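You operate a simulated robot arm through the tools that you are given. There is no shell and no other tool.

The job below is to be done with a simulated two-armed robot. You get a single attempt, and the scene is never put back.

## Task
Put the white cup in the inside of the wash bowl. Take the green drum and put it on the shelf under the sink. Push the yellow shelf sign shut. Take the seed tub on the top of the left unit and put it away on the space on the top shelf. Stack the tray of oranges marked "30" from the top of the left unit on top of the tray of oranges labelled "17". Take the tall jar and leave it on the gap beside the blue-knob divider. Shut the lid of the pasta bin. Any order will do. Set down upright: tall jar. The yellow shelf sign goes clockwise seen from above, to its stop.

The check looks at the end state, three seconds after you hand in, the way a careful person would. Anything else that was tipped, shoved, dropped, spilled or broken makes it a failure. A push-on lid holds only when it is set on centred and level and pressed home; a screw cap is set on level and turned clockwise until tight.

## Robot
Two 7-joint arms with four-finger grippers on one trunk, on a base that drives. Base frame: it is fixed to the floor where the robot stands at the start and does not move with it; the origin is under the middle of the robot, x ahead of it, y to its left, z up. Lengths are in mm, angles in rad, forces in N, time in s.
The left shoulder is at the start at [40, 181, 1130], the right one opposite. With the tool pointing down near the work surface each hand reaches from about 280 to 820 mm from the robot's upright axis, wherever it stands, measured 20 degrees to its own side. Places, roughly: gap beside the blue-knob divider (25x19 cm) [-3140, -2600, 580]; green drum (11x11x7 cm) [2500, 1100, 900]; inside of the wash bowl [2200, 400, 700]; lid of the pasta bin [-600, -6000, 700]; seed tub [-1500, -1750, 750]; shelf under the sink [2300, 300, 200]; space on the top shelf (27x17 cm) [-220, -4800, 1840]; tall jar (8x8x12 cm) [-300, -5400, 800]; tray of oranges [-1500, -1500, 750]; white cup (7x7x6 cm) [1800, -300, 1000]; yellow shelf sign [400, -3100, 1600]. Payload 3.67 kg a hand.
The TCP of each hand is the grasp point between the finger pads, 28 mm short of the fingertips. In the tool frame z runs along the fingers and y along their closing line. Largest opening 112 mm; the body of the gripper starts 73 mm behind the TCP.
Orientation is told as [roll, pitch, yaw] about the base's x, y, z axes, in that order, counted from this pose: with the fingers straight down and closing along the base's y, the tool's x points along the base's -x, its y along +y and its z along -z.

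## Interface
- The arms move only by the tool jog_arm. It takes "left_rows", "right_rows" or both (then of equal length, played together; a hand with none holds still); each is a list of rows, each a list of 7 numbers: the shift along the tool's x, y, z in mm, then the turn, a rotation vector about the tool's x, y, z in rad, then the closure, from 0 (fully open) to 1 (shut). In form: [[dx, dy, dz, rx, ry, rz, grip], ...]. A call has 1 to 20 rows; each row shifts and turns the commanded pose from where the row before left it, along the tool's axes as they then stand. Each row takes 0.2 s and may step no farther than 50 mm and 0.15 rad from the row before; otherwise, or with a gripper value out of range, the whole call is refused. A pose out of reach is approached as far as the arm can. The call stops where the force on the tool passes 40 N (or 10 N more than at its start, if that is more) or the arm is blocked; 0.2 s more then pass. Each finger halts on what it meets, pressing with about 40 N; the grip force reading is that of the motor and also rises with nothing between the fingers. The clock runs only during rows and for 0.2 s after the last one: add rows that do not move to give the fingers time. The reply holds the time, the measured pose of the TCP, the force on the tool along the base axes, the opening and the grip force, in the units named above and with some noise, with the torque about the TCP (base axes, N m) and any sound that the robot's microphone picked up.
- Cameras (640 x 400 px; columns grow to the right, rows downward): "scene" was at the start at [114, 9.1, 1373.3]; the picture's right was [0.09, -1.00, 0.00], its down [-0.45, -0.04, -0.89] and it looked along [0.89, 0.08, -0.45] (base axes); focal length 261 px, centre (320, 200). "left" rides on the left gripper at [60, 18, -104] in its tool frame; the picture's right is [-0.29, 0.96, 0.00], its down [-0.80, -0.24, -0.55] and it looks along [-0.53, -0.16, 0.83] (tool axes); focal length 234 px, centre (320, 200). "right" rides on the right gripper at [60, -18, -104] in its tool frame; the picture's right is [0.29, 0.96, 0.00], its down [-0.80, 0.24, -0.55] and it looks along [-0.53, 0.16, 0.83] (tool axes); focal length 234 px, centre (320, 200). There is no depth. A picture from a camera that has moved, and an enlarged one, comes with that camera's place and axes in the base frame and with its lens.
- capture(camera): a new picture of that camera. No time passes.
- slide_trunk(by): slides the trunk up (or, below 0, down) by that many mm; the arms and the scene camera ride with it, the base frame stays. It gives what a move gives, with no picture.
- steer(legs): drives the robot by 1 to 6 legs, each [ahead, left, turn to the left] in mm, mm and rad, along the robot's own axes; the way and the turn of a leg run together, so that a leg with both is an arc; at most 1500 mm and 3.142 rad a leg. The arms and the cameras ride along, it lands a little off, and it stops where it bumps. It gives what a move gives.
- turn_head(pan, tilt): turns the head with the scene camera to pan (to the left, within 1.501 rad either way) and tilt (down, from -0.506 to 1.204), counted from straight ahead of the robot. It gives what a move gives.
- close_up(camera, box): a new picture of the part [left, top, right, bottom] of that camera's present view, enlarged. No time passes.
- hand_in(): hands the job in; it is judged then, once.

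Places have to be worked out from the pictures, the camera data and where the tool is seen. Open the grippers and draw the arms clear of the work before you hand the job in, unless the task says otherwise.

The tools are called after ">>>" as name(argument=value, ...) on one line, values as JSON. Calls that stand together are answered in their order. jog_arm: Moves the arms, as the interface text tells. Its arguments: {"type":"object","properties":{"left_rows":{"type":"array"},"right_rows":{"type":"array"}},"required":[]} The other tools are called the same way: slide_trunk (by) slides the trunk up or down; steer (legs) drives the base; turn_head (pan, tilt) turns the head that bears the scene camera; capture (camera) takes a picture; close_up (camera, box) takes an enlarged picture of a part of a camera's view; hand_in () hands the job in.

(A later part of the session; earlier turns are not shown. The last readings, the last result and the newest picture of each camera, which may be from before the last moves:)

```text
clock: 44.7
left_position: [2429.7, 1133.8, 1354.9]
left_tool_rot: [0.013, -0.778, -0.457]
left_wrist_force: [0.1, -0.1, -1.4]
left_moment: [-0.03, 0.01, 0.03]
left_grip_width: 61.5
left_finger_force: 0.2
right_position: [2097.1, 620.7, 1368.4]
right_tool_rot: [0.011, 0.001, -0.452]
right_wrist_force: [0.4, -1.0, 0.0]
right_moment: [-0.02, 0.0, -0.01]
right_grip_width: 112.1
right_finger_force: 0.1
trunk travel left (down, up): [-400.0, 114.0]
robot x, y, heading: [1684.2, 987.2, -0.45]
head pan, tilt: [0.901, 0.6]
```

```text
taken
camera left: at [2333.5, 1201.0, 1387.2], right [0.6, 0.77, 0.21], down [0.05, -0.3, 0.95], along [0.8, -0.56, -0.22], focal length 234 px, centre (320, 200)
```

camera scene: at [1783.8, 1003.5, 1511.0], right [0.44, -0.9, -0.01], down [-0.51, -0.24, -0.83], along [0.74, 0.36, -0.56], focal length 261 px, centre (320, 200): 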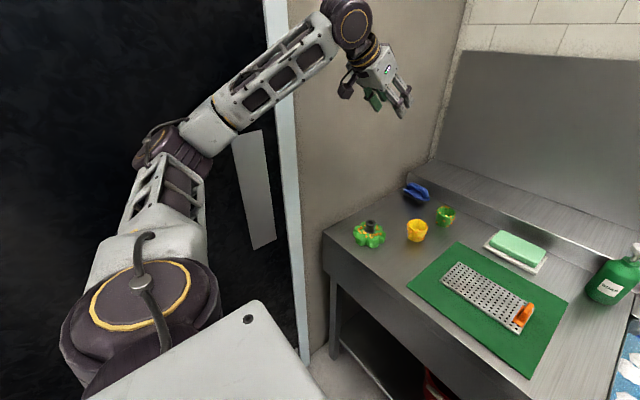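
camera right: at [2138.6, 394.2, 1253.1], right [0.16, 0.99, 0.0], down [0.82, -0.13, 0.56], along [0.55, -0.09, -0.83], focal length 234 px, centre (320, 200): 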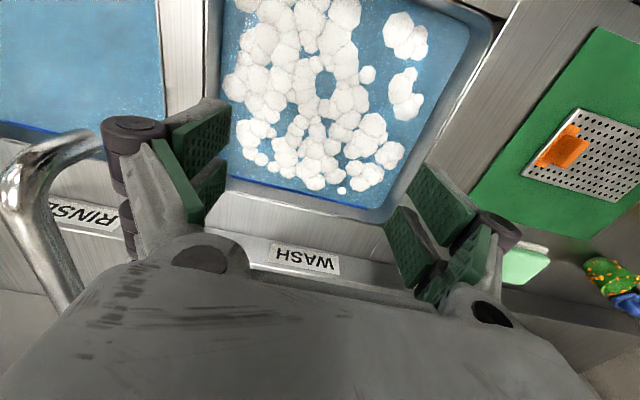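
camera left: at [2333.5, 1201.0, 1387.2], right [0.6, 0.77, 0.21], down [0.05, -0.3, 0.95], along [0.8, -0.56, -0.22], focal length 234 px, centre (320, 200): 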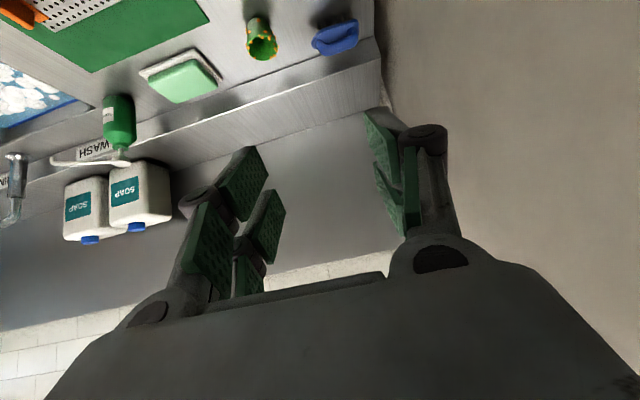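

The readings show the body being pushed slightly to the right (the camera shifted 11 mm), so the left elbow is probably touching the wall. I'll drive right 160 mm to free it.

>>> steer(legs=[[0, -160, 0]])

>>> turn_head(pan=0.8, tilt=0.6)

>>> capture(camera="scene")

```text
clock: 46.2
left_position: [2361.8, 1007.1, 1354.8]
left_tool_rot: [-0.001, -0.783, -0.447]
left_wrist_force: [-0.2, 0.9, -0.1]
left_moment: [-0.01, 0.02, -0.03]
left_grip_width: 61.3
left_finger_force: 0.1
right_position: [2030.1, 491.7, 1371.8]
right_tool_rot: [0.001, -0.004, -0.45]
right_wrist_force: [-0.6, 1.0, 0.0]
right_moment: [-0.05, 0.02, -0.01]
right_grip_width: 111.7
right_finger_force: 0.0
trunk travel left (down, up): [-400.0, 114.0]
robot x, y, heading: [1615.0, 846.4, -0.451]
head pan, tilt: [0.901, 0.6]
```

```text
clock: 46.9
left_position: [2360.1, 1006.0, 1356.0]
left_tool_rot: [0.001, -0.785, -0.449]
left_wrist_force: [0.3, -0.1, -0.1]
left_moment: [-0.03, -0.03, 0.01]
left_grip_width: 61.7
left_finger_force: 0.2
right_position: [2029.2, 490.1, 1371.8]
right_tool_rot: [0.002, -0.005, -0.451]
right_wrist_force: [-0.3, 0.3, 0.4]
right_moment: [0.05, 0.0, -0.01]
right_grip_width: 112.1
right_finger_force: 0.1
trunk travel left (down, up): [-400.0, 114.0]
robot x, y, heading: [1614.5, 845.3, -0.447]
head pan, tilt: [0.799, 0.6]
```

```text
taken
camera scene: at [1717.7, 866.2, 1510.9], right [0.34, -0.94, 0.0], down [-0.53, -0.19, -0.83], along [0.77, 0.28, -0.56], focal length 261 px, centre (320, 200)
```

scene: 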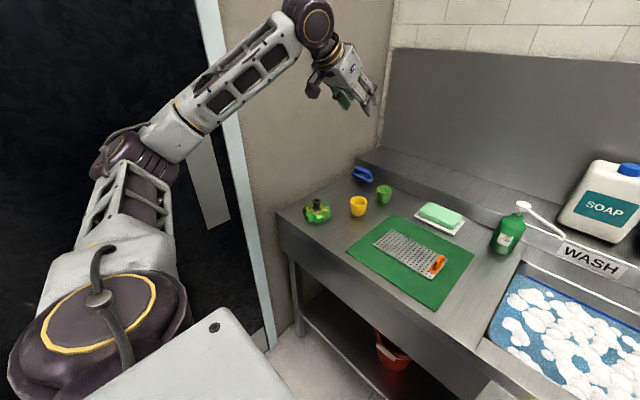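

The body is level again. I'll move the left hand over the hub while lowering to about z=1060.

>>> jog_arm(left_rows=[[21, 38.5, 21, 0, 0, 0, 0.45], [21, 38.5, 21, 0, 0, 0, 0.45], [20, 38.5, 22, 0, 0, 0, 0.45], [20, 38.5, 22, 0, 0, 0, 0.45], [31, 0, 31, 0, 0, 0, 0.45], [31, 0, 31, 0, 0, 0, 0.45], [31, 0, 31, 0, 0, 0, 0.45], [31, 0, 31, 0, 0, 0, 0.45], [0, 0, 0, 0, 0, 0, 0.45]])

>>> capture(camera="scene")

>>> capture(camera="left")

```text
clock: 48.9
left_position: [2428.7, 1142.6, 1060.8]
left_tool_rot: [0.0, -0.784, -0.449]
left_wrist_force: [-0.6, 0.8, 0.0]
left_moment: [0.0, -0.01, 0.04]
left_grip_width: 61.5
left_finger_force: 0.1
right_position: [2028.8, 490.0, 1371.8]
right_tool_rot: [0.001, -0.004, -0.45]
right_wrist_force: [0.2, 0.3, 0.5]
right_moment: [0.0, -0.02, -0.02]
right_grip_width: 112.1
right_finger_force: 0.1
trunk travel left (down, up): [-400.0, 114.0]
robot x, y, heading: [1611.0, 847.4, -0.447]
head pan, tilt: [0.799, 0.6]
```

```text
taken
camera scene: at [1717.4, 866.0, 1510.9], right [0.34, -0.94, 0.0], down [-0.53, -0.19, -0.83], along [0.77, 0.28, -0.56], focal length 261 px, centre (320, 200)
```

scene: 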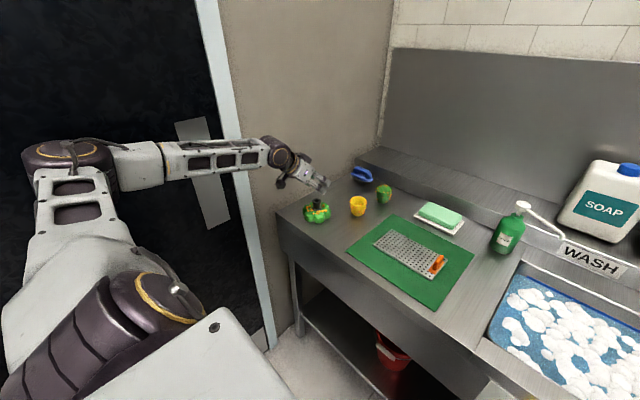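

```text
taken
camera left: at [2333.0, 1210.4, 1091.2], right [0.6, 0.78, 0.2], down [0.05, -0.29, 0.96], along [0.8, -0.56, -0.21], focal length 234 px, centre (320, 200)
```

left: 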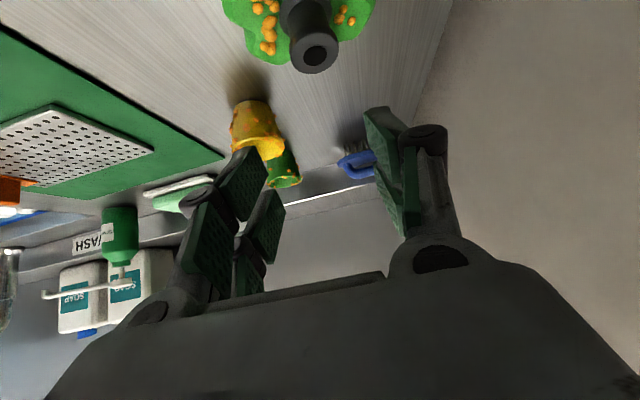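

In the close view the hub is about 15 mm further left and 14 mm nearer than my aim point. I'll correct that and lower 40 mm, then check.

>>> jog_arm(left_rows=[[9.9, 15, -9.9, 0, 0, 0, 0.45], [14, 0, 14, 0, 0, 0, 0.45], [14, 0, 14, 0, 0, 0, 0.45], [0, 0, 0, 0, 0, 0, 0.45]])

>>> capture(camera="left")

>>> close_up(camera="scene", box=[240, 120, 400, 240])

```text
clock: 49.9
left_position: [2421.2, 1162.9, 1021.3]
left_tool_rot: [0.001, -0.785, -0.447]
left_wrist_force: [-0.9, -0.7, 0.5]
left_moment: [-0.02, 0.03, 0.03]
left_grip_width: 61.6
left_finger_force: 0.1
right_position: [2028.3, 490.5, 1370.3]
right_tool_rot: [0.002, -0.004, -0.452]
right_wrist_force: [0.3, -0.5, -0.8]
right_moment: [0.0, -0.08, 0.01]
right_grip_width: 112.1
right_finger_force: 0.1
trunk travel left (down, up): [-400.0, 114.0]
robot x, y, heading: [1613.0, 845.1, -0.447]
head pan, tilt: [0.799, 0.6]
```

```text
taken
camera left: at [2326.3, 1230.7, 1051.8], right [0.6, 0.77, 0.2], down [0.05, -0.29, 0.96], along [0.8, -0.56, -0.21], focal length 234 px, centre (320, 200)
```

left: 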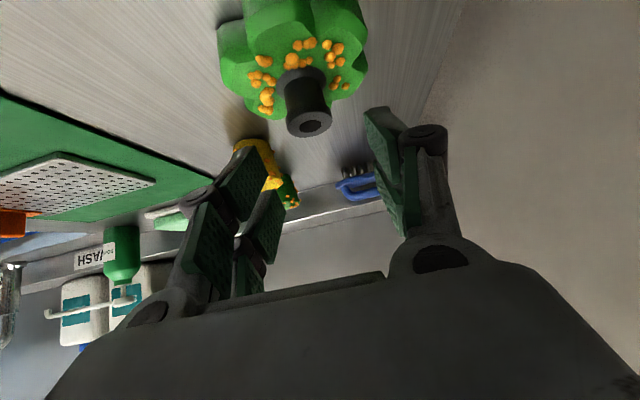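

```text
3.33 times, centred on (320, 180) of scene
camera zoom: at [1717.3, 866.3, 1510.9], right [0.34, -0.94, 0.0], down [-0.53, -0.19, -0.83], along [0.78, 0.28, -0.56], focal length 870 px, centre (320, 267)
```

zoom: 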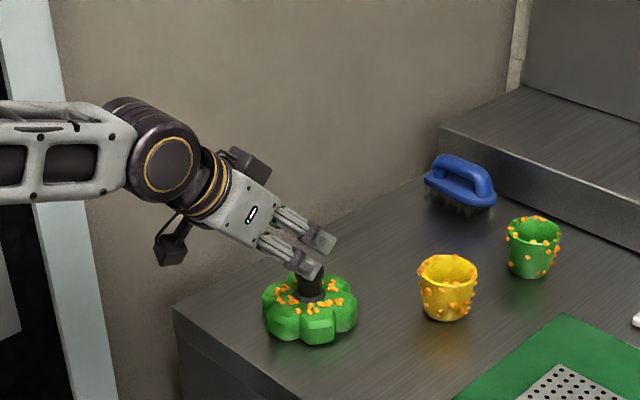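

The hub is now centred between the fingers laterally. I'll go down to z≈983 with a small backward correction, then close on the hub.

>>> jog_arm(left_rows=[[12, 1, 5, 0, 0, 0, 0.45], [11, 0, 8, 0, 0, 0, 0.45], [10, 0, 8, 0, 0, 0, 0.45], [0, 0, 0, 0, 0, 0, 0.45]])

>>> capture(camera="left")

>>> close_up(camera="scene", box=[270, 160, 370, 235])

```text
clock: 50.9
left_position: [2415.4, 1167.1, 984.0]
left_tool_rot: [0.001, -0.786, -0.449]
left_wrist_force: [0.3, -0.9, -0.4]
left_moment: [0.0, -0.04, 0.0]
left_grip_width: 61.8
left_finger_force: 0.0
right_position: [2029.1, 491.3, 1371.3]
right_tool_rot: [0.001, -0.007, -0.451]
right_wrist_force: [0.1, 0.2, -0.4]
right_moment: [-0.02, -0.01, -0.02]
right_grip_width: 112.0
right_finger_force: 0.0
trunk travel left (down, up): [-400.0, 114.0]
robot x, y, heading: [1613.4, 840.6, -0.449]
head pan, tilt: [0.799, 0.6]
```

```text
taken
camera left: at [2319.6, 1234.8, 1013.8], right [0.6, 0.78, 0.2], down [0.05, -0.29, 0.96], along [0.8, -0.56, -0.21], focal length 234 px, centre (320, 200)
```

left: 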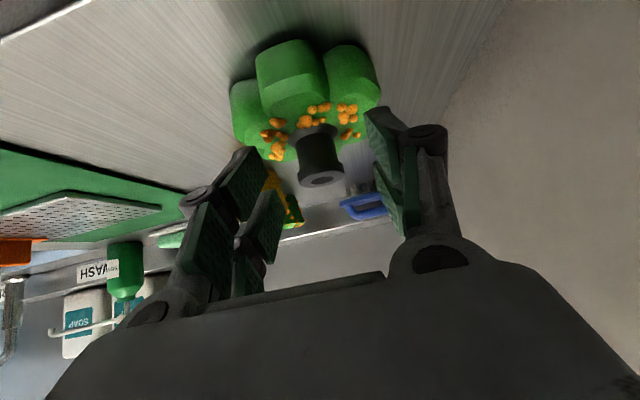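

```text
5.33 times, centred on (320, 198) of scene
camera zoom: at [1717.8, 866.3, 1510.9], right [0.34, -0.94, 0.0], down [-0.53, -0.19, -0.82], along [0.77, 0.28, -0.57], focal length 1391 px, centre (320, 213)
```

zoom: 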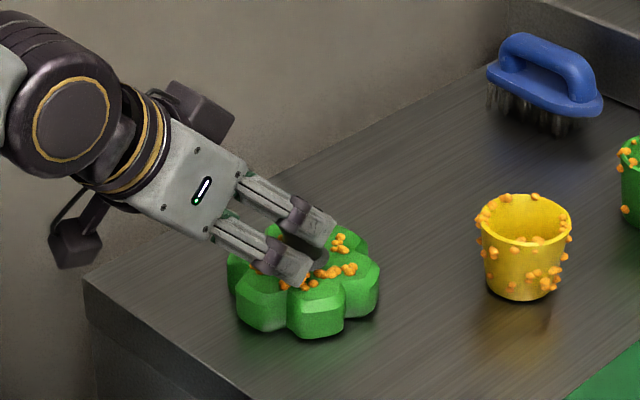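

Comparing three wrist views, the hub top is lower than I thought (z≈966) and about 37 mm ahead of the TCP. I'll advance 35 mm along the finger axis in small steps.

>>> jog_arm(left_rows=[[-2, -1, 10, 0, 0, 0, 0.45], [-2, -1, 8, 0, 0, 0, 0.45], [-1, -1, 7, 0, 0, 0, 0.45], [0, 0, 0, 0, 0, 0, 0.45]])

>>> capture(camera="left")

>>> close_up(camera="scene", box=[270, 160, 370, 235])

```text
clock: 51.9
left_position: [2433.2, 1154.6, 969.6]
left_tool_rot: [-0.001, -0.785, -0.448]
left_wrist_force: [-0.5, 1.0, 1.1]
left_moment: [-0.02, -0.04, -0.01]
left_grip_width: 61.8
left_finger_force: 0.4
right_position: [2029.1, 489.5, 1372.5]
right_tool_rot: [0.001, -0.005, -0.451]
right_wrist_force: [0.2, 0.3, 0.6]
right_moment: [-0.01, -0.01, 0.01]
right_grip_width: 112.0
right_finger_force: 0.1
trunk travel left (down, up): [-400.0, 114.0]
robot x, y, heading: [1612.4, 848.1, -0.443]
head pan, tilt: [0.799, 0.6]
```

```text
taken
camera left: at [2337.7, 1222.7, 999.5], right [0.6, 0.77, 0.2], down [0.05, -0.29, 0.96], along [0.8, -0.56, -0.21], focal length 234 px, centre (320, 200)
```

left: 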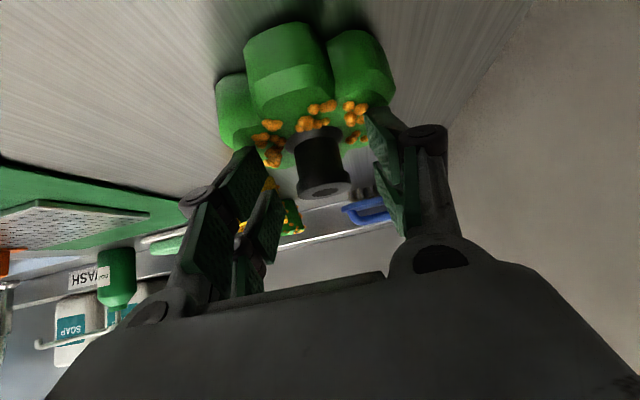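

```text
5.33 times, centred on (320, 198) of scene
camera zoom: at [1717.9, 866.2, 1510.9], right [0.34, -0.94, 0.0], down [-0.53, -0.19, -0.82], along [0.77, 0.28, -0.57], focal length 1391 px, centre (320, 213)
```

zoom: 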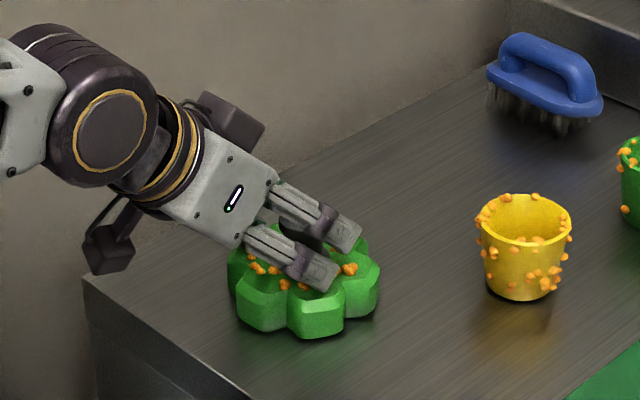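

The fingers now straddle the hub. I'll advance 5 mm more and close on it.

>>> jog_arm(left_rows=[[0, 1, 5, 0, 0, 0, 0.45], [0, 0, 0, 0, 0, 0, 0.7], [0, 0, 0, 0, 0, 0, 1], [0, 0, 0, 0, 0, 0, 1], [0, 0, 0, 0, 0, 0, 1]])

>>> capture(camera="left")

>>> close_up(camera="scene", box=[270, 160, 370, 235])

```text
clock: 53.0
left_position: [2438.3, 1154.6, 970.0]
left_tool_rot: [0.004, -0.792, -0.451]
left_wrist_force: [6.6, 2.3, 24.9]
left_moment: [-0.15, -0.45, 0.1]
left_grip_width: 30.7
left_finger_force: 40.6
right_position: [2025.8, 489.0, 1372.3]
right_tool_rot: [0.002, -0.006, -0.45]
right_wrist_force: [-0.1, 0.0, -0.2]
right_moment: [-0.02, 0.01, 0.0]
right_grip_width: 112.1
right_finger_force: 0.0
trunk travel left (down, up): [-400.0, 114.0]
robot x, y, heading: [1614.5, 844.7, -0.447]
head pan, tilt: [0.799, 0.6]
```

```text
taken
camera left: at [2341.1, 1222.0, 1000.2], right [0.6, 0.78, 0.21], down [0.04, -0.29, 0.96], along [0.8, -0.56, -0.21], focal length 234 px, centre (320, 200)
```

left: 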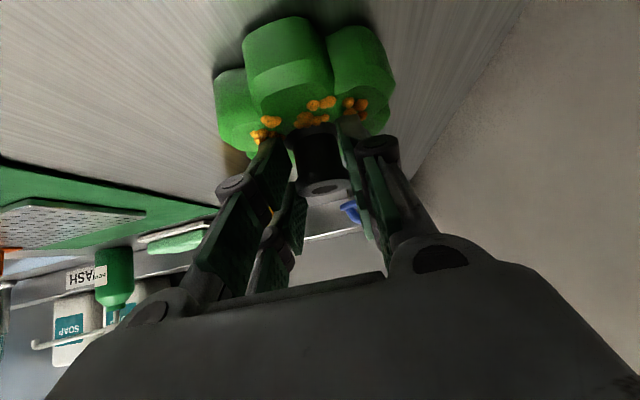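

```text
5.33 times, centred on (320, 198) of scene
camera zoom: at [1715.4, 865.4, 1511.1], right [0.34, -0.94, 0.0], down [-0.53, -0.19, -0.83], along [0.78, 0.28, -0.56], focal length 1391 px, centre (320, 213)
```

zoom: 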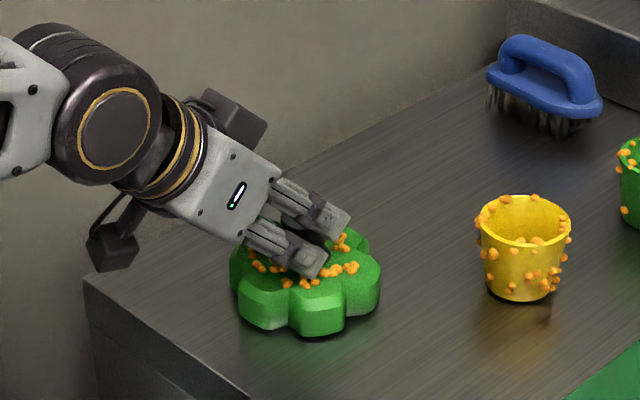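

The hub is gripped (30.7 mm wide, 40 N). I'll lift slowly and check that the drum comes along level.

>>> jog_arm(left_rows=[[-4, 0, -4, 0, 0, 0, 1], [-14, 0, -14, 0, 0, 0, 1], [-20, 0, -20, 0, 0, 0, 1], [-30, 0, -30, 0, 0, 0, 1], [0, 0, 0, 0, 0, 0, 1]])

>>> capture(camera="left")

>>> close_up(camera="scene", box=[240, 100, 400, 220])

```text
clock: 54.2
left_position: [2437.7, 1155.0, 1059.5]
left_tool_rot: [-0.002, -0.783, -0.446]
left_wrist_force: [0.5, 0.3, -1.4]
left_moment: [-0.04, 0.01, 0.01]
left_grip_width: 30.8
left_finger_force: 39.9
right_position: [2029.5, 490.9, 1372.1]
right_tool_rot: [0.002, -0.006, -0.449]
right_wrist_force: [0.7, -0.1, -0.4]
right_moment: [-0.01, 0.03, 0.03]
right_grip_width: 112.0
right_finger_force: 0.1
trunk travel left (down, up): [-400.0, 114.0]
robot x, y, heading: [1614.1, 843.4, -0.441]
head pan, tilt: [0.799, 0.6]
```

```text
taken
camera left: at [2341.1, 1221.8, 1090.5], right [0.6, 0.77, 0.2], down [0.05, -0.29, 0.96], along [0.8, -0.56, -0.22], focal length 234 px, centre (320, 200)
```

left: 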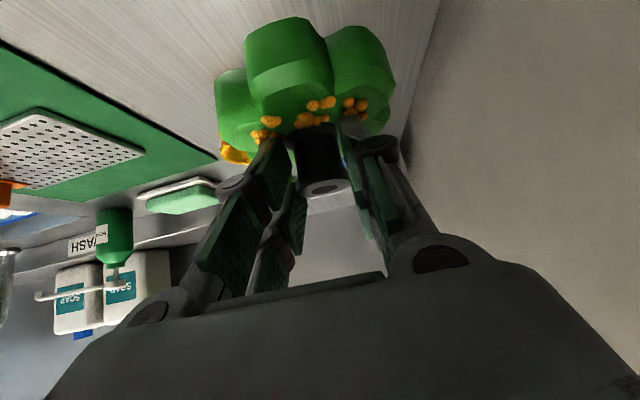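

```text
3.33 times, centred on (320, 160) of scene
camera zoom: at [1718.8, 866.6, 1510.7], right [0.34, -0.94, 0.0], down [-0.53, -0.19, -0.82], along [0.77, 0.28, -0.57], focal length 870 px, centre (320, 333)
```

zoom: 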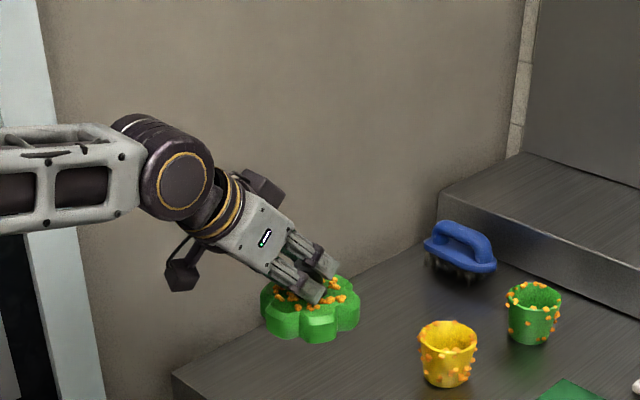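

The drum is lifted level. I'll back away from the bench and look at the shelf underneath.

>>> steer(legs=[[-500, 0, 0], [0, -150, 0]])

>>> turn_head(pan=0.0, tilt=0.6)

>>> capture(camera="scene")

```text
clock: 56.3
left_position: [2239.4, 1256.1, 1063.3]
left_tool_rot: [0.005, -0.787, -0.442]
left_wrist_force: [-0.2, -0.1, -0.7]
left_moment: [0.03, 0.01, 0.01]
left_grip_width: 30.7
left_finger_force: 40.7
right_position: [1835.5, 589.5, 1373.0]
right_tool_rot: [0.004, -0.01, -0.443]
right_wrist_force: [-0.2, 0.2, 0.0]
right_moment: [0.0, 0.04, 0.03]
right_grip_width: 112.0
right_finger_force: 0.2
trunk travel left (down, up): [-400.0, 114.0]
robot x, y, heading: [1423.3, 938.9, -0.439]
head pan, tilt: [0.799, 0.6]
stopped in leg 1: the robot was blocked; the commanded pose is now the measured one
```

```text
clock: 57.4
left_position: [2241.0, 1256.1, 1062.6]
left_tool_rot: [0.002, -0.786, -0.44]
left_wrist_force: [0.2, 1.3, -1.5]
left_moment: [0.0, 0.03, 0.0]
left_grip_width: 30.7
left_finger_force: 40.4
right_position: [1837.9, 589.3, 1373.6]
right_tool_rot: [0.001, -0.008, -0.441]
right_wrist_force: [-0.9, -0.5, 0.8]
right_moment: [0.0, 0.0, 0.0]
right_grip_width: 112.0
right_finger_force: 0.0
trunk travel left (down, up): [-400.0, 114.0]
robot x, y, heading: [1420.2, 940.7, -0.44]
head pan, tilt: [0.0, 0.6]
```

```text
taken
camera scene: at [1521.6, 893.6, 1510.9], right [-0.43, -0.9, 0.0], down [-0.51, 0.24, -0.82], along [0.75, -0.35, -0.57], focal length 261 px, centre (320, 200)
```

scene: 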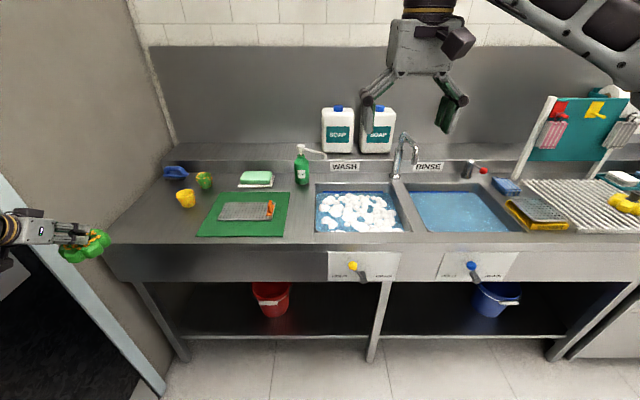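

The shelf front is recessed about 60 mm, the panel's lower edge is at z≈695, and free space lies between the red bucket and the middle leg. I'll drive right 300 mm, lower the trunk, and look under the bench.

>>> steer(legs=[[0, -300, 0]])

>>> slide_trunk(by=-395)

>>> turn_head(pan=0.1, tilt=0.5)

>>> capture(camera="scene")

```text
clock: 59.5
left_position: [2114.6, 990.4, 1062.6]
left_tool_rot: [0.002, -0.785, -0.435]
left_wrist_force: [0.1, -0.2, -1.9]
left_moment: [0.0, 0.02, -0.02]
left_grip_width: 30.7
left_finger_force: 39.7
right_position: [1713.8, 323.0, 1372.3]
right_tool_rot: [0.002, -0.008, -0.439]
right_wrist_force: [0.1, 0.3, -0.2]
right_moment: [0.0, 0.03, 0.03]
right_grip_width: 111.9
right_finger_force: 0.0
trunk travel left (down, up): [-400.0, 114.0]
robot x, y, heading: [1296.1, 669.0, -0.434]
head pan, tilt: [0.0, 0.6]
```

```text
clock: 63.3
left_position: [2114.2, 988.6, 668.1]
left_tool_rot: [0.001, -0.786, -0.437]
left_wrist_force: [-1.0, -0.6, -1.4]
left_moment: [-0.01, 0.0, 0.0]
left_grip_width: 30.9
left_finger_force: 39.7
right_position: [1712.3, 320.2, 978.7]
right_tool_rot: [0.001, -0.006, -0.436]
right_wrist_force: [0.1, 0.2, 0.3]
right_moment: [0.0, 0.0, 0.0]
right_grip_width: 112.1
right_finger_force: 0.0
trunk travel left (down, up): [-5.0, 509.0]
robot x, y, heading: [1293.7, 666.3, -0.438]
head pan, tilt: [0.0, 0.6]
```

```text
clock: 63.9
left_position: [2113.4, 989.4, 667.4]
left_tool_rot: [0.001, -0.785, -0.438]
left_wrist_force: [0.9, 0.4, -0.6]
left_moment: [0.03, 0.03, -0.02]
left_grip_width: 30.8
left_finger_force: 39.4
right_position: [1712.0, 320.4, 977.6]
right_tool_rot: [0.002, -0.007, -0.438]
right_wrist_force: [0.8, 0.8, 0.1]
right_moment: [-0.02, 0.01, 0.0]
right_grip_width: 112.0
right_finger_force: 0.1
trunk travel left (down, up): [-5.0, 509.0]
robot x, y, heading: [1296.3, 672.2, -0.439]
head pan, tilt: [0.099, 0.499]
```

```text
taken
camera scene: at [1400.8, 631.3, 1126.0], right [-0.33, -0.94, 0.0], down [-0.45, 0.16, -0.88], along [0.83, -0.29, -0.48], focal length 261 px, centre (320, 200)
```

scene: 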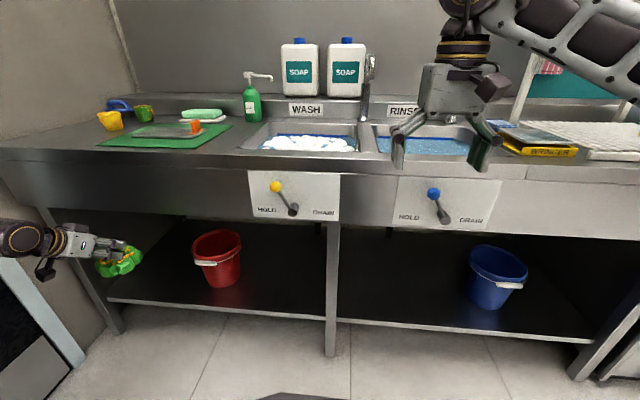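

The shelf is at z≈200 and there's room between the red bucket (m≈1640) and the leg (m≈1193). I'll bring the drum in front of that gap, lower it to z≈300, and retract the right hand.

>>> jog_arm(left_rows=[[0, -40, 0, 0, 0, 0, 1], [0, -40, 0, 0, 0, 0, 1], [0, -40, 0, 0, 0, 0, 1], [0, -40, 0, 0, 0, 0, 1], [0, -40, 0, 0, 0, 0, 1], [0, -40, 0, 0, 0, 0, 1], [0, -40, 0, 0, 0, 0, 1], [0, -40, 0, 0, 0, 0, 1], [0, -40, 0, 0, 0, 0, 1], [0, -45, 0, 0, 0, 0, 1], [0, 0, 0, 0, 0, 0, 1]], right_rows=[[40, 0, -20, 0, 0, 0, 0], [40, 0, -20, 0, 0, 0, 0], [40, 0, -20, 0, 0, 0, 0], [20, 0, -30, 0, 0, 0, 0], [0, 0, -30, 0, 0, 0, 0], [0, 0, 0, 0, 0, 0, 0], [0, 0, 0, 0, 0, 0, 0], [0, 0, 0, 0, 0, 0, 0], [0, 0, 0, 0, 0, 0, 0], [0, 0, 0, 0, 0, 0, 0], [0, 0, 0, 0, 0, 0, 0]])

>>> jog_arm(left_rows=[[29, 0, 29, 0, 0, 0, 1], [29, 0, 29, 0, 0, 0, 1], [29, 0, 29, 0, 0, 0, 1], [29, 0, 29, 0, 0, 0, 1], [29, 0, 29, 0, 0, 0, 1], [29, 0, 29, 0, 0, 0, 1], [29, 0, 29, 0, 0, 0, 1], [29, 0, 29, 0, 0, 0, 1], [25, 0, 25, 0, 0, 0, 1], [0, 0, 0, 0, 0, 0, 1]])

>>> turn_head(pan=0.2, tilt=0.6)

>>> capture(camera="scene")

>>> capture(camera="left")

```text
clock: 66.3
left_position: [1942.4, 621.8, 666.7]
left_tool_rot: [0.003, -0.787, -0.438]
left_wrist_force: [0.0, 0.8, -1.5]
left_moment: [-0.01, 0.0, -0.04]
left_grip_width: 30.7
left_finger_force: 39.6
right_position: [1583.8, 379.8, 1098.8]
right_tool_rot: [0.003, -0.006, -0.437]
right_wrist_force: [0.6, -0.2, -0.4]
right_moment: [0.0, 0.01, 0.0]
right_grip_width: 112.1
right_finger_force: 0.0
trunk travel left (down, up): [-5.0, 509.0]
robot x, y, heading: [1295.4, 669.0, -0.436]
head pan, tilt: [0.099, 0.499]
```

```text
clock: 68.5
left_position: [1944.0, 622.5, 304.2]
left_tool_rot: [0.004, -0.786, -0.439]
left_wrist_force: [-0.5, -0.4, -0.2]
left_moment: [-0.01, 0.01, 0.0]
left_grip_width: 30.7
left_finger_force: 39.8
right_position: [1585.1, 379.8, 1097.5]
right_tool_rot: [0.002, -0.007, -0.436]
right_wrist_force: [0.1, -0.6, 0.5]
right_moment: [-0.01, 0.0, -0.01]
right_grip_width: 112.0
right_finger_force: 0.1
trunk travel left (down, up): [-5.0, 509.0]
robot x, y, heading: [1294.7, 670.3, -0.435]
head pan, tilt: [0.099, 0.499]
```

```text
clock: 69.2
left_position: [1943.0, 623.6, 304.4]
left_tool_rot: [0.003, -0.785, -0.44]
left_wrist_force: [-0.7, 0.2, -1.4]
left_moment: [-0.02, -0.01, 0.0]
left_grip_width: 30.9
left_finger_force: 40.2
right_position: [1585.5, 378.7, 1099.4]
right_tool_rot: [0.004, -0.007, -0.438]
right_wrist_force: [0.2, 0.2, -1.0]
right_moment: [0.0, 0.03, -0.02]
right_grip_width: 112.1
right_finger_force: 0.0
trunk travel left (down, up): [-5.0, 509.0]
robot x, y, heading: [1296.0, 671.6, -0.438]
head pan, tilt: [0.201, 0.6]
```

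```text
taken
camera scene: at [1400.7, 640.5, 1116.9], right [-0.24, -0.97, 0.0], down [-0.55, 0.13, -0.83], along [0.8, -0.19, -0.56], focal length 261 px, centre (320, 200)
```

scene: 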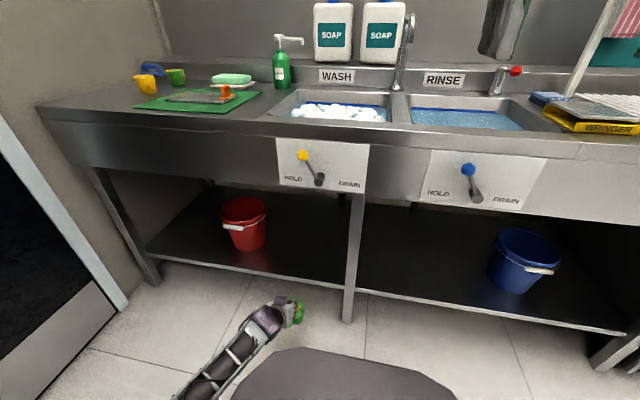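

```text
taken
camera left: at [1846.4, 689.3, 334.6], right [0.59, 0.78, 0.21], down [0.05, -0.29, 0.95], along [0.81, -0.55, -0.21], focal length 234 px, centre (320, 200)
```

left: 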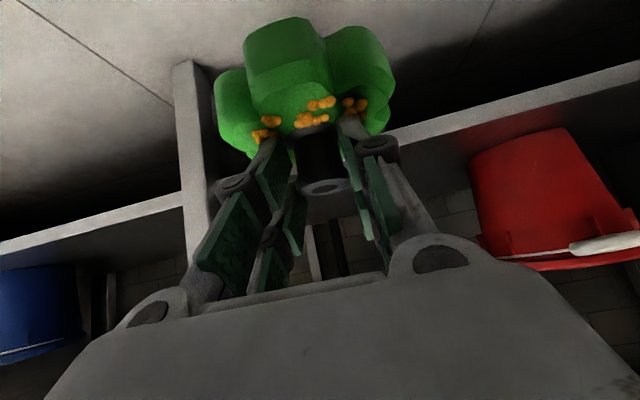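

The drum is lined up in front of the gap. I'll raise it 20 mm for margin over the shelf edge and drive forward to insert it.

>>> jog_arm(left_rows=[[-14, 0, -14, 0, 0, 0, 1], [0, 0, 0, 0, 0, 0, 1]])

>>> steer(legs=[[200, 0, 0]])

>>> capture(camera="scene")

>>> capture(camera="left")

```text
clock: 69.8
left_position: [1943.7, 623.1, 323.1]
left_tool_rot: [0.003, -0.786, -0.438]
left_wrist_force: [-0.4, 0.3, -1.4]
left_moment: [0.0, 0.03, 0.0]
left_grip_width: 30.6
left_finger_force: 40.0
right_position: [1583.8, 380.1, 1098.9]
right_tool_rot: [0.003, -0.007, -0.438]
right_wrist_force: [-0.3, 0.4, -0.4]
right_moment: [-0.03, 0.0, 0.0]
right_grip_width: 112.2
right_finger_force: 0.2
trunk travel left (down, up): [-5.0, 509.0]
robot x, y, heading: [1293.4, 668.5, -0.439]
head pan, tilt: [0.201, 0.6]
```

```text
clock: 71.4
left_position: [2122.9, 537.4, 323.4]
left_tool_rot: [0.003, -0.785, -0.44]
left_wrist_force: [0.5, -0.1, -1.1]
left_moment: [0.01, 0.03, 0.03]
left_grip_width: 30.8
left_finger_force: 40.3
right_position: [1765.6, 294.3, 1099.1]
right_tool_rot: [0.002, -0.006, -0.44]
right_wrist_force: [0.3, -0.7, -0.1]
right_moment: [0.01, 0.07, 0.05]
right_grip_width: 111.9
right_finger_force: 0.1
trunk travel left (down, up): [-5.0, 509.0]
robot x, y, heading: [1473.4, 584.2, -0.443]
head pan, tilt: [0.201, 0.6]
```

```text
taken
camera scene: at [1582.4, 555.2, 1116.8], right [-0.24, -0.97, 0.0], down [-0.55, 0.13, -0.82], along [0.8, -0.19, -0.57], focal length 261 px, centre (320, 200)
```

scene: 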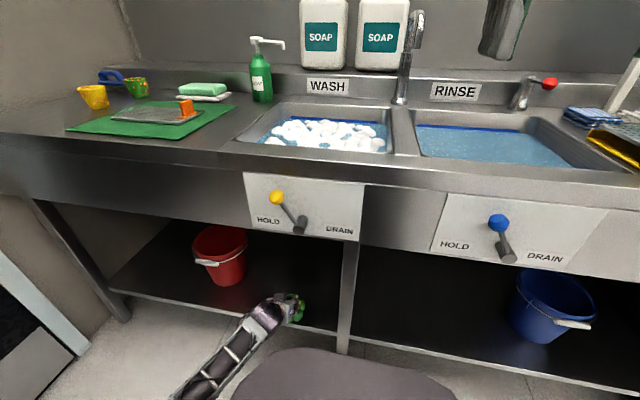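

```text
taken
camera left: at [2027.5, 603.5, 353.4], right [0.59, 0.78, 0.21], down [0.05, -0.29, 0.95], along [0.81, -0.55, -0.22], focal length 234 px, centre (320, 200)
```

left: 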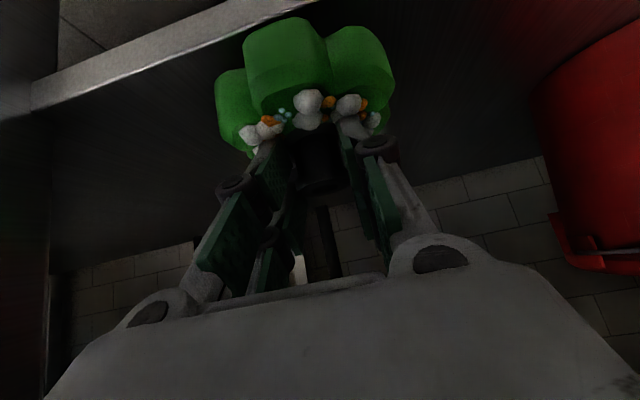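

The drum is just over the shelf's front edge with the floor clear. The base front is nearing the shelf, so I'll drive only 50 mm more and extend the arm the last 80 mm.

>>> steer(legs=[[50, 0, 0]])

>>> jog_arm(left_rows=[[-20, 0, 20, 0, 0, 0, 1], [-20, 0, 20, 0, 0, 0, 1], [-16, 0, 16, 0, 0, 0, 1], [0, 0, 0, 0, 0, 0, 1]])

>>> capture(camera="scene")

>>> capture(camera="left")

```text
clock: 72.3
left_position: [2170.5, 517.0, 321.8]
left_tool_rot: [0.002, -0.784, -0.438]
left_wrist_force: [0.3, 0.3, -1.1]
left_moment: [0.03, 0.01, 0.01]
left_grip_width: 30.9
left_finger_force: 40.4
right_position: [1812.1, 272.8, 1097.7]
right_tool_rot: [0.002, -0.004, -0.439]
right_wrist_force: [0.9, 0.3, -0.6]
right_moment: [0.07, 0.03, -0.01]
right_grip_width: 112.2
right_finger_force: 0.1
trunk travel left (down, up): [-5.0, 509.0]
robot x, y, heading: [1521.5, 563.5, -0.434]
head pan, tilt: [0.201, 0.6]
```

```text
clock: 73.3
left_position: [2240.4, 482.5, 324.1]
left_tool_rot: [0.003, -0.785, -0.438]
left_wrist_force: [0.0, 0.0, -1.6]
left_moment: [0.0, 0.01, 0.01]
left_grip_width: 31.0
left_finger_force: 40.1
right_position: [1809.7, 273.4, 1098.7]
right_tool_rot: [0.0, -0.005, -0.439]
right_wrist_force: [0.8, 0.0, 0.7]
right_moment: [-0.04, 0.0, 0.02]
right_grip_width: 112.1
right_finger_force: 0.0
trunk travel left (down, up): [-5.0, 509.0]
robot x, y, heading: [1519.6, 564.0, -0.444]
head pan, tilt: [0.201, 0.6]
```

```text
taken
camera scene: at [1626.1, 534.9, 1116.9], right [-0.24, -0.97, 0.0], down [-0.55, 0.13, -0.82], along [0.8, -0.19, -0.57], focal length 261 px, centre (320, 200)
```

scene: 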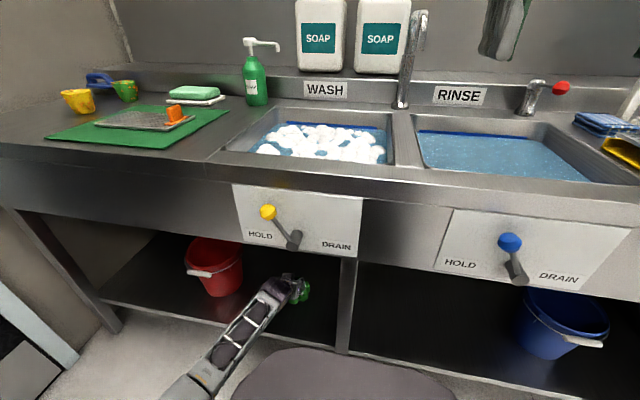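

```text
taken
camera left: at [2143.6, 549.0, 354.5], right [0.59, 0.78, 0.21], down [0.05, -0.29, 0.95], along [0.81, -0.55, -0.21], focal length 234 px, centre (320, 200)
```

left: 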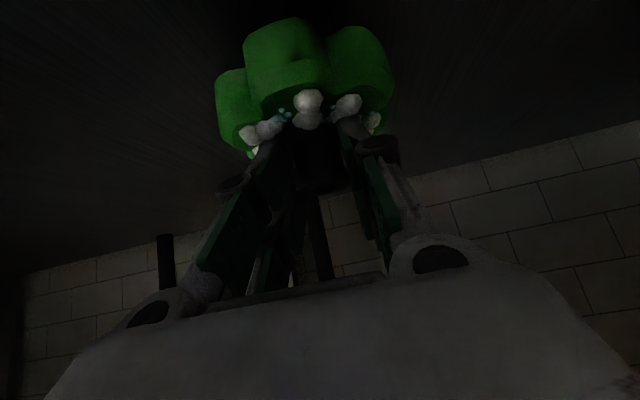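

The drum is about 130 mm inside the shelf edge. Lower it slowly until it touches the shelf.

>>> jog_arm(left_rows=[[10, 0, 10, 0, 0, 0, 1], [7, 0, 7, 0, 0, 0, 1], [4, 0, 4, 0, 0, 0, 1], [4, 0, 4, 0, 0, 0, 1], [4, 0, 4, 0, 0, 0, 1], [4, 0, 4, 0, 0, 0, 1], [4, 0, 4, 0, 0, 0, 1], [4, 0, 4, 0, 0, 0, 1], [4, 0, 4, 0, 0, 0, 1], [4, 0, 4, 0, 0, 0, 1]])

```text
clock: 74.5
left_position: [2246.8, 478.3, 295.6]
left_tool_rot: [-0.001, -0.804, -0.436]
left_wrist_force: [-3.1, 0.7, 14.6]
left_moment: [0.35, 0.46, 0.07]
left_grip_width: 30.9
left_finger_force: 40.0
right_position: [1810.5, 273.6, 1098.8]
right_tool_rot: [0.0, -0.008, -0.439]
right_wrist_force: [0.1, 0.1, -0.2]
right_moment: [0.0, 0.06, 0.03]
right_grip_width: 111.9
right_finger_force: 0.0
trunk travel left (down, up): [-5.0, 509.0]
robot x, y, heading: [1519.4, 567.2, -0.442]
head pan, tilt: [0.201, 0.6]
stopped in row 5 (left hand): the force on the tool passed its limit at 46 N (the readings are from after the stop); the commanded pose is now the measured one
```

The drum touched the shelf at TCP z≈296. I'll release it and retract along the finger axis.

>>> jog_arm(left_rows=[[0, 0, 0, 0, 0, 0, 0.6], [0, 0, 0, 0, 0, 0, 0.45], [0, 0, 0, 0, 0, 0, 0.45], [0, 0, -8, 0, 0, 0, 0.45], [0, 0, -15, 0, 0, 0, 0.45], [0, 0, -25, 0, 0, 0, 0.45], [0, 0, -25, 0, 0, 0, 0.45], [0, 0, 0, 0, 0, 0, 0.45]])

>>> capture(camera="left")

>>> close_up(camera="scene", box=[180, 220, 420, 370])

```text
clock: 76.3
left_position: [2196.3, 504.6, 343.4]
left_tool_rot: [-0.002, -0.798, -0.437]
left_wrist_force: [0.4, 0.4, 0.0]
left_moment: [0.04, -0.02, 0.02]
left_grip_width: 61.6
left_finger_force: 0.0
right_position: [1810.1, 274.1, 1098.0]
right_tool_rot: [0.002, -0.008, -0.438]
right_wrist_force: [0.1, -0.5, 0.5]
right_moment: [0.02, 0.01, -0.01]
right_grip_width: 111.8
right_finger_force: 0.1
trunk travel left (down, up): [-5.0, 509.0]
robot x, y, heading: [1519.4, 560.7, -0.436]
head pan, tilt: [0.201, 0.6]
```

```text
taken
camera left: at [2100.0, 570.5, 371.9], right [0.59, 0.78, 0.21], down [0.04, -0.28, 0.96], along [0.81, -0.55, -0.2], focal length 234 px, centre (320, 200)
```

left: 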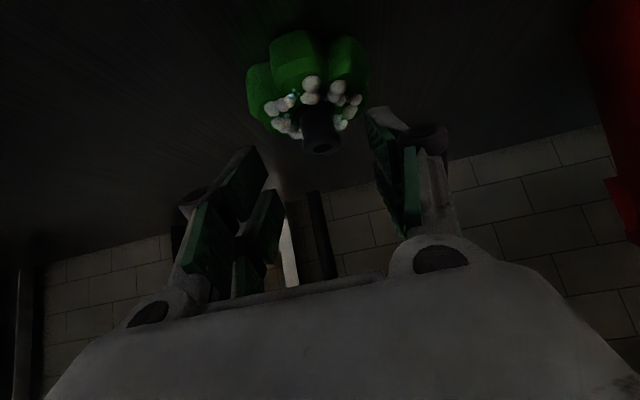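

```text
2.67 times, centred on (300, 295) of scene
camera zoom: at [1626.0, 534.9, 1116.9], right [-0.24, -0.97, 0.0], down [-0.55, 0.13, -0.82], along [0.8, -0.19, -0.57], focal length 696 px, centre (373, -53)
```

zoom: 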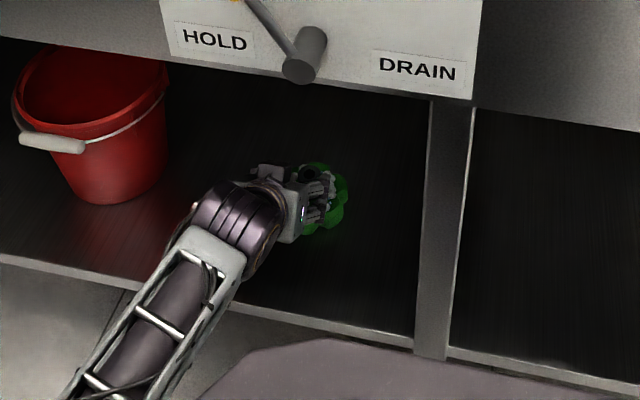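

The drum sits level on the shelf. I'll back out 250 mm and check the result.

>>> steer(legs=[[-250, 0, 0]])

>>> close_up(camera="scene", box=[160, 160, 480, 360])

```text
clock: 78.2
left_position: [1969.3, 608.6, 343.2]
left_tool_rot: [-0.002, -0.799, -0.44]
left_wrist_force: [0.1, -0.4, 0.9]
left_moment: [0.0, 0.01, 0.03]
left_grip_width: 61.4
left_finger_force: 0.1
right_position: [1580.4, 379.7, 1099.6]
right_tool_rot: [0.001, -0.007, -0.439]
right_wrist_force: [-0.2, 0.4, 0.4]
right_moment: [-0.03, -0.02, -0.02]
right_grip_width: 112.1
right_finger_force: 0.1
trunk travel left (down, up): [-5.0, 509.0]
robot x, y, heading: [1293.2, 671.7, -0.437]
head pan, tilt: [0.201, 0.6]
```

```text
2.00 times, centred on (320, 260) of scene
camera zoom: at [1397.2, 642.2, 1117.0], right [-0.24, -0.97, 0.0], down [-0.55, 0.13, -0.83], along [0.8, -0.2, -0.56], focal length 522 px, centre (320, 80)
```

zoom: 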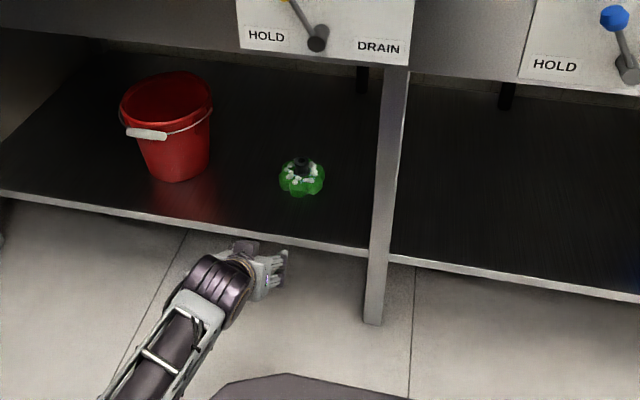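

The drum stands on the shelf, clear of the bucket and leg. I'll raise the trunk and fold the left arm back to a travel pose.

>>> slide_trunk(by=300)

>>> jog_arm(left_rows=[[-10, 0, -50, 0, 0, 0, 0], [-10, 0, -48, 0, 0, 0, 0], [-10, 0, -48, 0, 0, 0, 0], [-10, 0, -48, 0, 0, 0, 0], [-31.8, 0, -31.8, 0, 0, 0, 0], [-31.8, 0, -31.8, 0, 0, 0, 0], [-31.8, 0, -31.8, 0, 0, 0, 0], [-31.8, 0, -31.8, 0, 0, 0, 0], [-31.8, 0, -31.8, 0, 0, 0, 0], [-31.8, 0, -31.8, 0, 0, 0, 0], [0, 0, 0, 0, 0.15, 0, 0], [0, 0, 0, 0, 0.15, 0, 0], [0, 0, 0, 0, 0.15, 0, 0], [0, 0, 0, 0, 0.15, 0, 0], [0, 0, 0, 0, 0.15, 0, 0], [0, 0, 0, 0, 0.05, 0, 0]])

```text
clock: 81.2
left_position: [1969.0, 608.8, 643.4]
left_tool_rot: [0.0, -0.799, -0.439]
left_wrist_force: [0.1, -0.3, -0.6]
left_moment: [0.01, 0.03, 0.04]
left_grip_width: 61.2
left_finger_force: 0.2
right_position: [1580.2, 380.2, 1396.5]
right_tool_rot: [0.0, -0.006, -0.44]
right_wrist_force: [0.2, 1.1, 0.9]
right_moment: [0.0, 0.01, -0.02]
right_grip_width: 112.2
right_finger_force: 0.2
trunk travel left (down, up): [-305.0, 209.0]
robot x, y, heading: [1288.9, 672.7, -0.437]
head pan, tilt: [0.201, 0.6]
```

```text
refused: row 1 steps farther than a row can; nothing moved
```

The first row exceeded the step limit, so I'll use slightly shorter steps.

>>> jog_arm(left_rows=[[-10, 0, -47, 0, 0, 0, 0], [-10, 0, -47, 0, 0, 0, 0], [-10, 0, -47, 0, 0, 0, 0], [-10, 0, -47, 0, 0, 0, 0], [-31.8, 0, -31.8, 0, 0, 0, 0], [-31.8, 0, -31.8, 0, 0, 0, 0], [-31.8, 0, -31.8, 0, 0, 0, 0], [-31.8, 0, -31.8, 0, 0, 0, 0], [-31.8, 0, -31.8, 0, 0, 0, 0], [-31.8, 0, -31.8, 0, 0, 0, 0], [0, 0, 0, 0, 0.15, 0, 0], [0, 0, 0, 0, 0.15, 0, 0], [0, 0, 0, 0, 0.15, 0, 0], [0, 0, 0, 0, 0.15, 0, 0], [0, 0, 0, 0, 0.15, 0, 0], [0, 0, 0, 0, 0.05, 0, 0]])

>>> turn_head(pan=-1.45, tilt=0.3)

>>> capture(camera="scene")

```text
clock: 84.6
left_position: [1868.5, 657.1, 1072.3]
left_tool_rot: [-0.002, 0.001, -0.439]
left_wrist_force: [-0.9, 0.1, -0.3]
left_moment: [-0.01, -0.01, 0.01]
left_grip_width: 112.2
left_finger_force: 0.0
right_position: [1581.6, 380.4, 1396.2]
right_tool_rot: [0.003, -0.008, -0.441]
right_wrist_force: [-0.4, -0.4, 0.6]
right_moment: [-0.02, 0.0, 0.01]
right_grip_width: 112.0
right_finger_force: 0.0
trunk travel left (down, up): [-305.0, 209.0]
robot x, y, heading: [1291.2, 671.5, -0.442]
head pan, tilt: [0.201, 0.6]
```

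```text
clock: 86.3
left_position: [1869.5, 656.2, 1072.7]
left_tool_rot: [0.001, 0.0, -0.439]
left_wrist_force: [0.2, -0.2, -0.1]
left_moment: [0.01, -0.02, -0.01]
left_grip_width: 112.0
left_finger_force: 0.0
right_position: [1581.8, 380.1, 1396.5]
right_tool_rot: [0.002, -0.007, -0.44]
right_wrist_force: [0.1, -0.3, -0.6]
right_moment: [0.01, -0.02, -0.02]
right_grip_width: 112.0
right_finger_force: 0.1
trunk travel left (down, up): [-305.0, 209.0]
robot x, y, heading: [1288.4, 668.5, -0.443]
head pan, tilt: [-1.45, 0.3]
```

```text
taken
camera scene: at [1283.0, 574.0, 1443.4], right [-0.95, 0.31, 0.0], down [0.09, 0.28, -0.96], along [-0.3, -0.91, -0.3], focal length 261 px, centre (320, 200)
```

scene: 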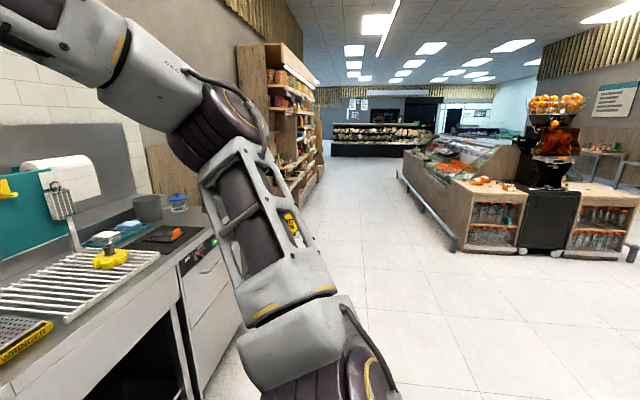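

The aisle lies behind and to the right: shelves on one side, the island with orange bins on the other. I'll move right along the bench, turn to face -y, and shift over to the aisle.

>>> steer(legs=[[0, -750, 0], [0, 0, -1.13], [0, -900, 0]])

>>> turn_head(pan=0.0, tilt=0.2)

>>> capture(camera="scene")

```text
clock: 98.0
left_position: [298.7, -534.2, 1070.6]
left_tool_rot: [0.001, 0.001, -1.581]
left_wrist_force: [0.1, 0.0, -0.8]
left_moment: [-0.01, 0.01, -0.03]
left_grip_width: 112.1
left_finger_force: 0.0
right_position: [-71.8, -388.7, 1398.4]
right_tool_rot: [0.001, -0.006, -1.58]
right_wrist_force: [0.1, 0.3, 0.8]
right_moment: [-0.02, 0.02, 0.02]
right_grip_width: 111.9
right_finger_force: 0.0
trunk travel left (down, up): [-305.0, 209.0]
robot x, y, heading: [73.3, -1.9, -1.579]
head pan, tilt: [-1.45, 0.3]
```

```text
clock: 99.6
left_position: [300.2, -533.6, 1072.2]
left_tool_rot: [0.0, -0.001, -1.581]
left_wrist_force: [-0.2, -1.2, 0.8]
left_moment: [-0.02, 0.0, -0.02]
left_grip_width: 112.2
left_finger_force: 0.1
right_position: [-71.0, -388.8, 1397.4]
right_tool_rot: [0.001, -0.008, -1.58]
right_wrist_force: [0.4, 0.2, -1.0]
right_moment: [-0.02, 0.0, 0.01]
right_grip_width: 111.9
right_finger_force: 0.1
trunk travel left (down, up): [-305.0, 209.0]
robot x, y, heading: [73.5, -5.1, -1.579]
head pan, tilt: [0.0, 0.201]
```

```text
taken
camera scene: at [72.9, -116.7, 1452.7], right [-1.0, 0.01, 0.0], down [0.0, 0.2, -0.98], along [-0.01, -0.98, -0.2], focal length 261 px, centre (320, 200)
```

scene: 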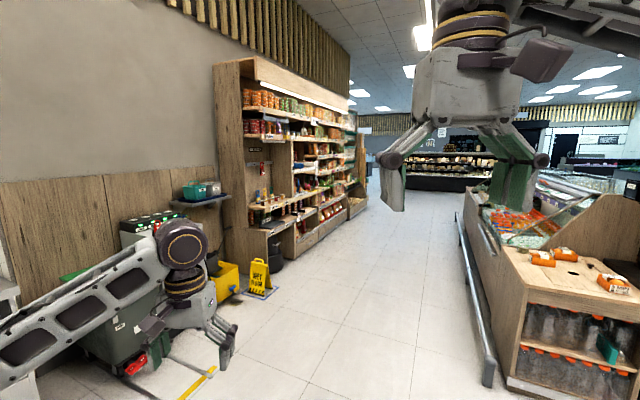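

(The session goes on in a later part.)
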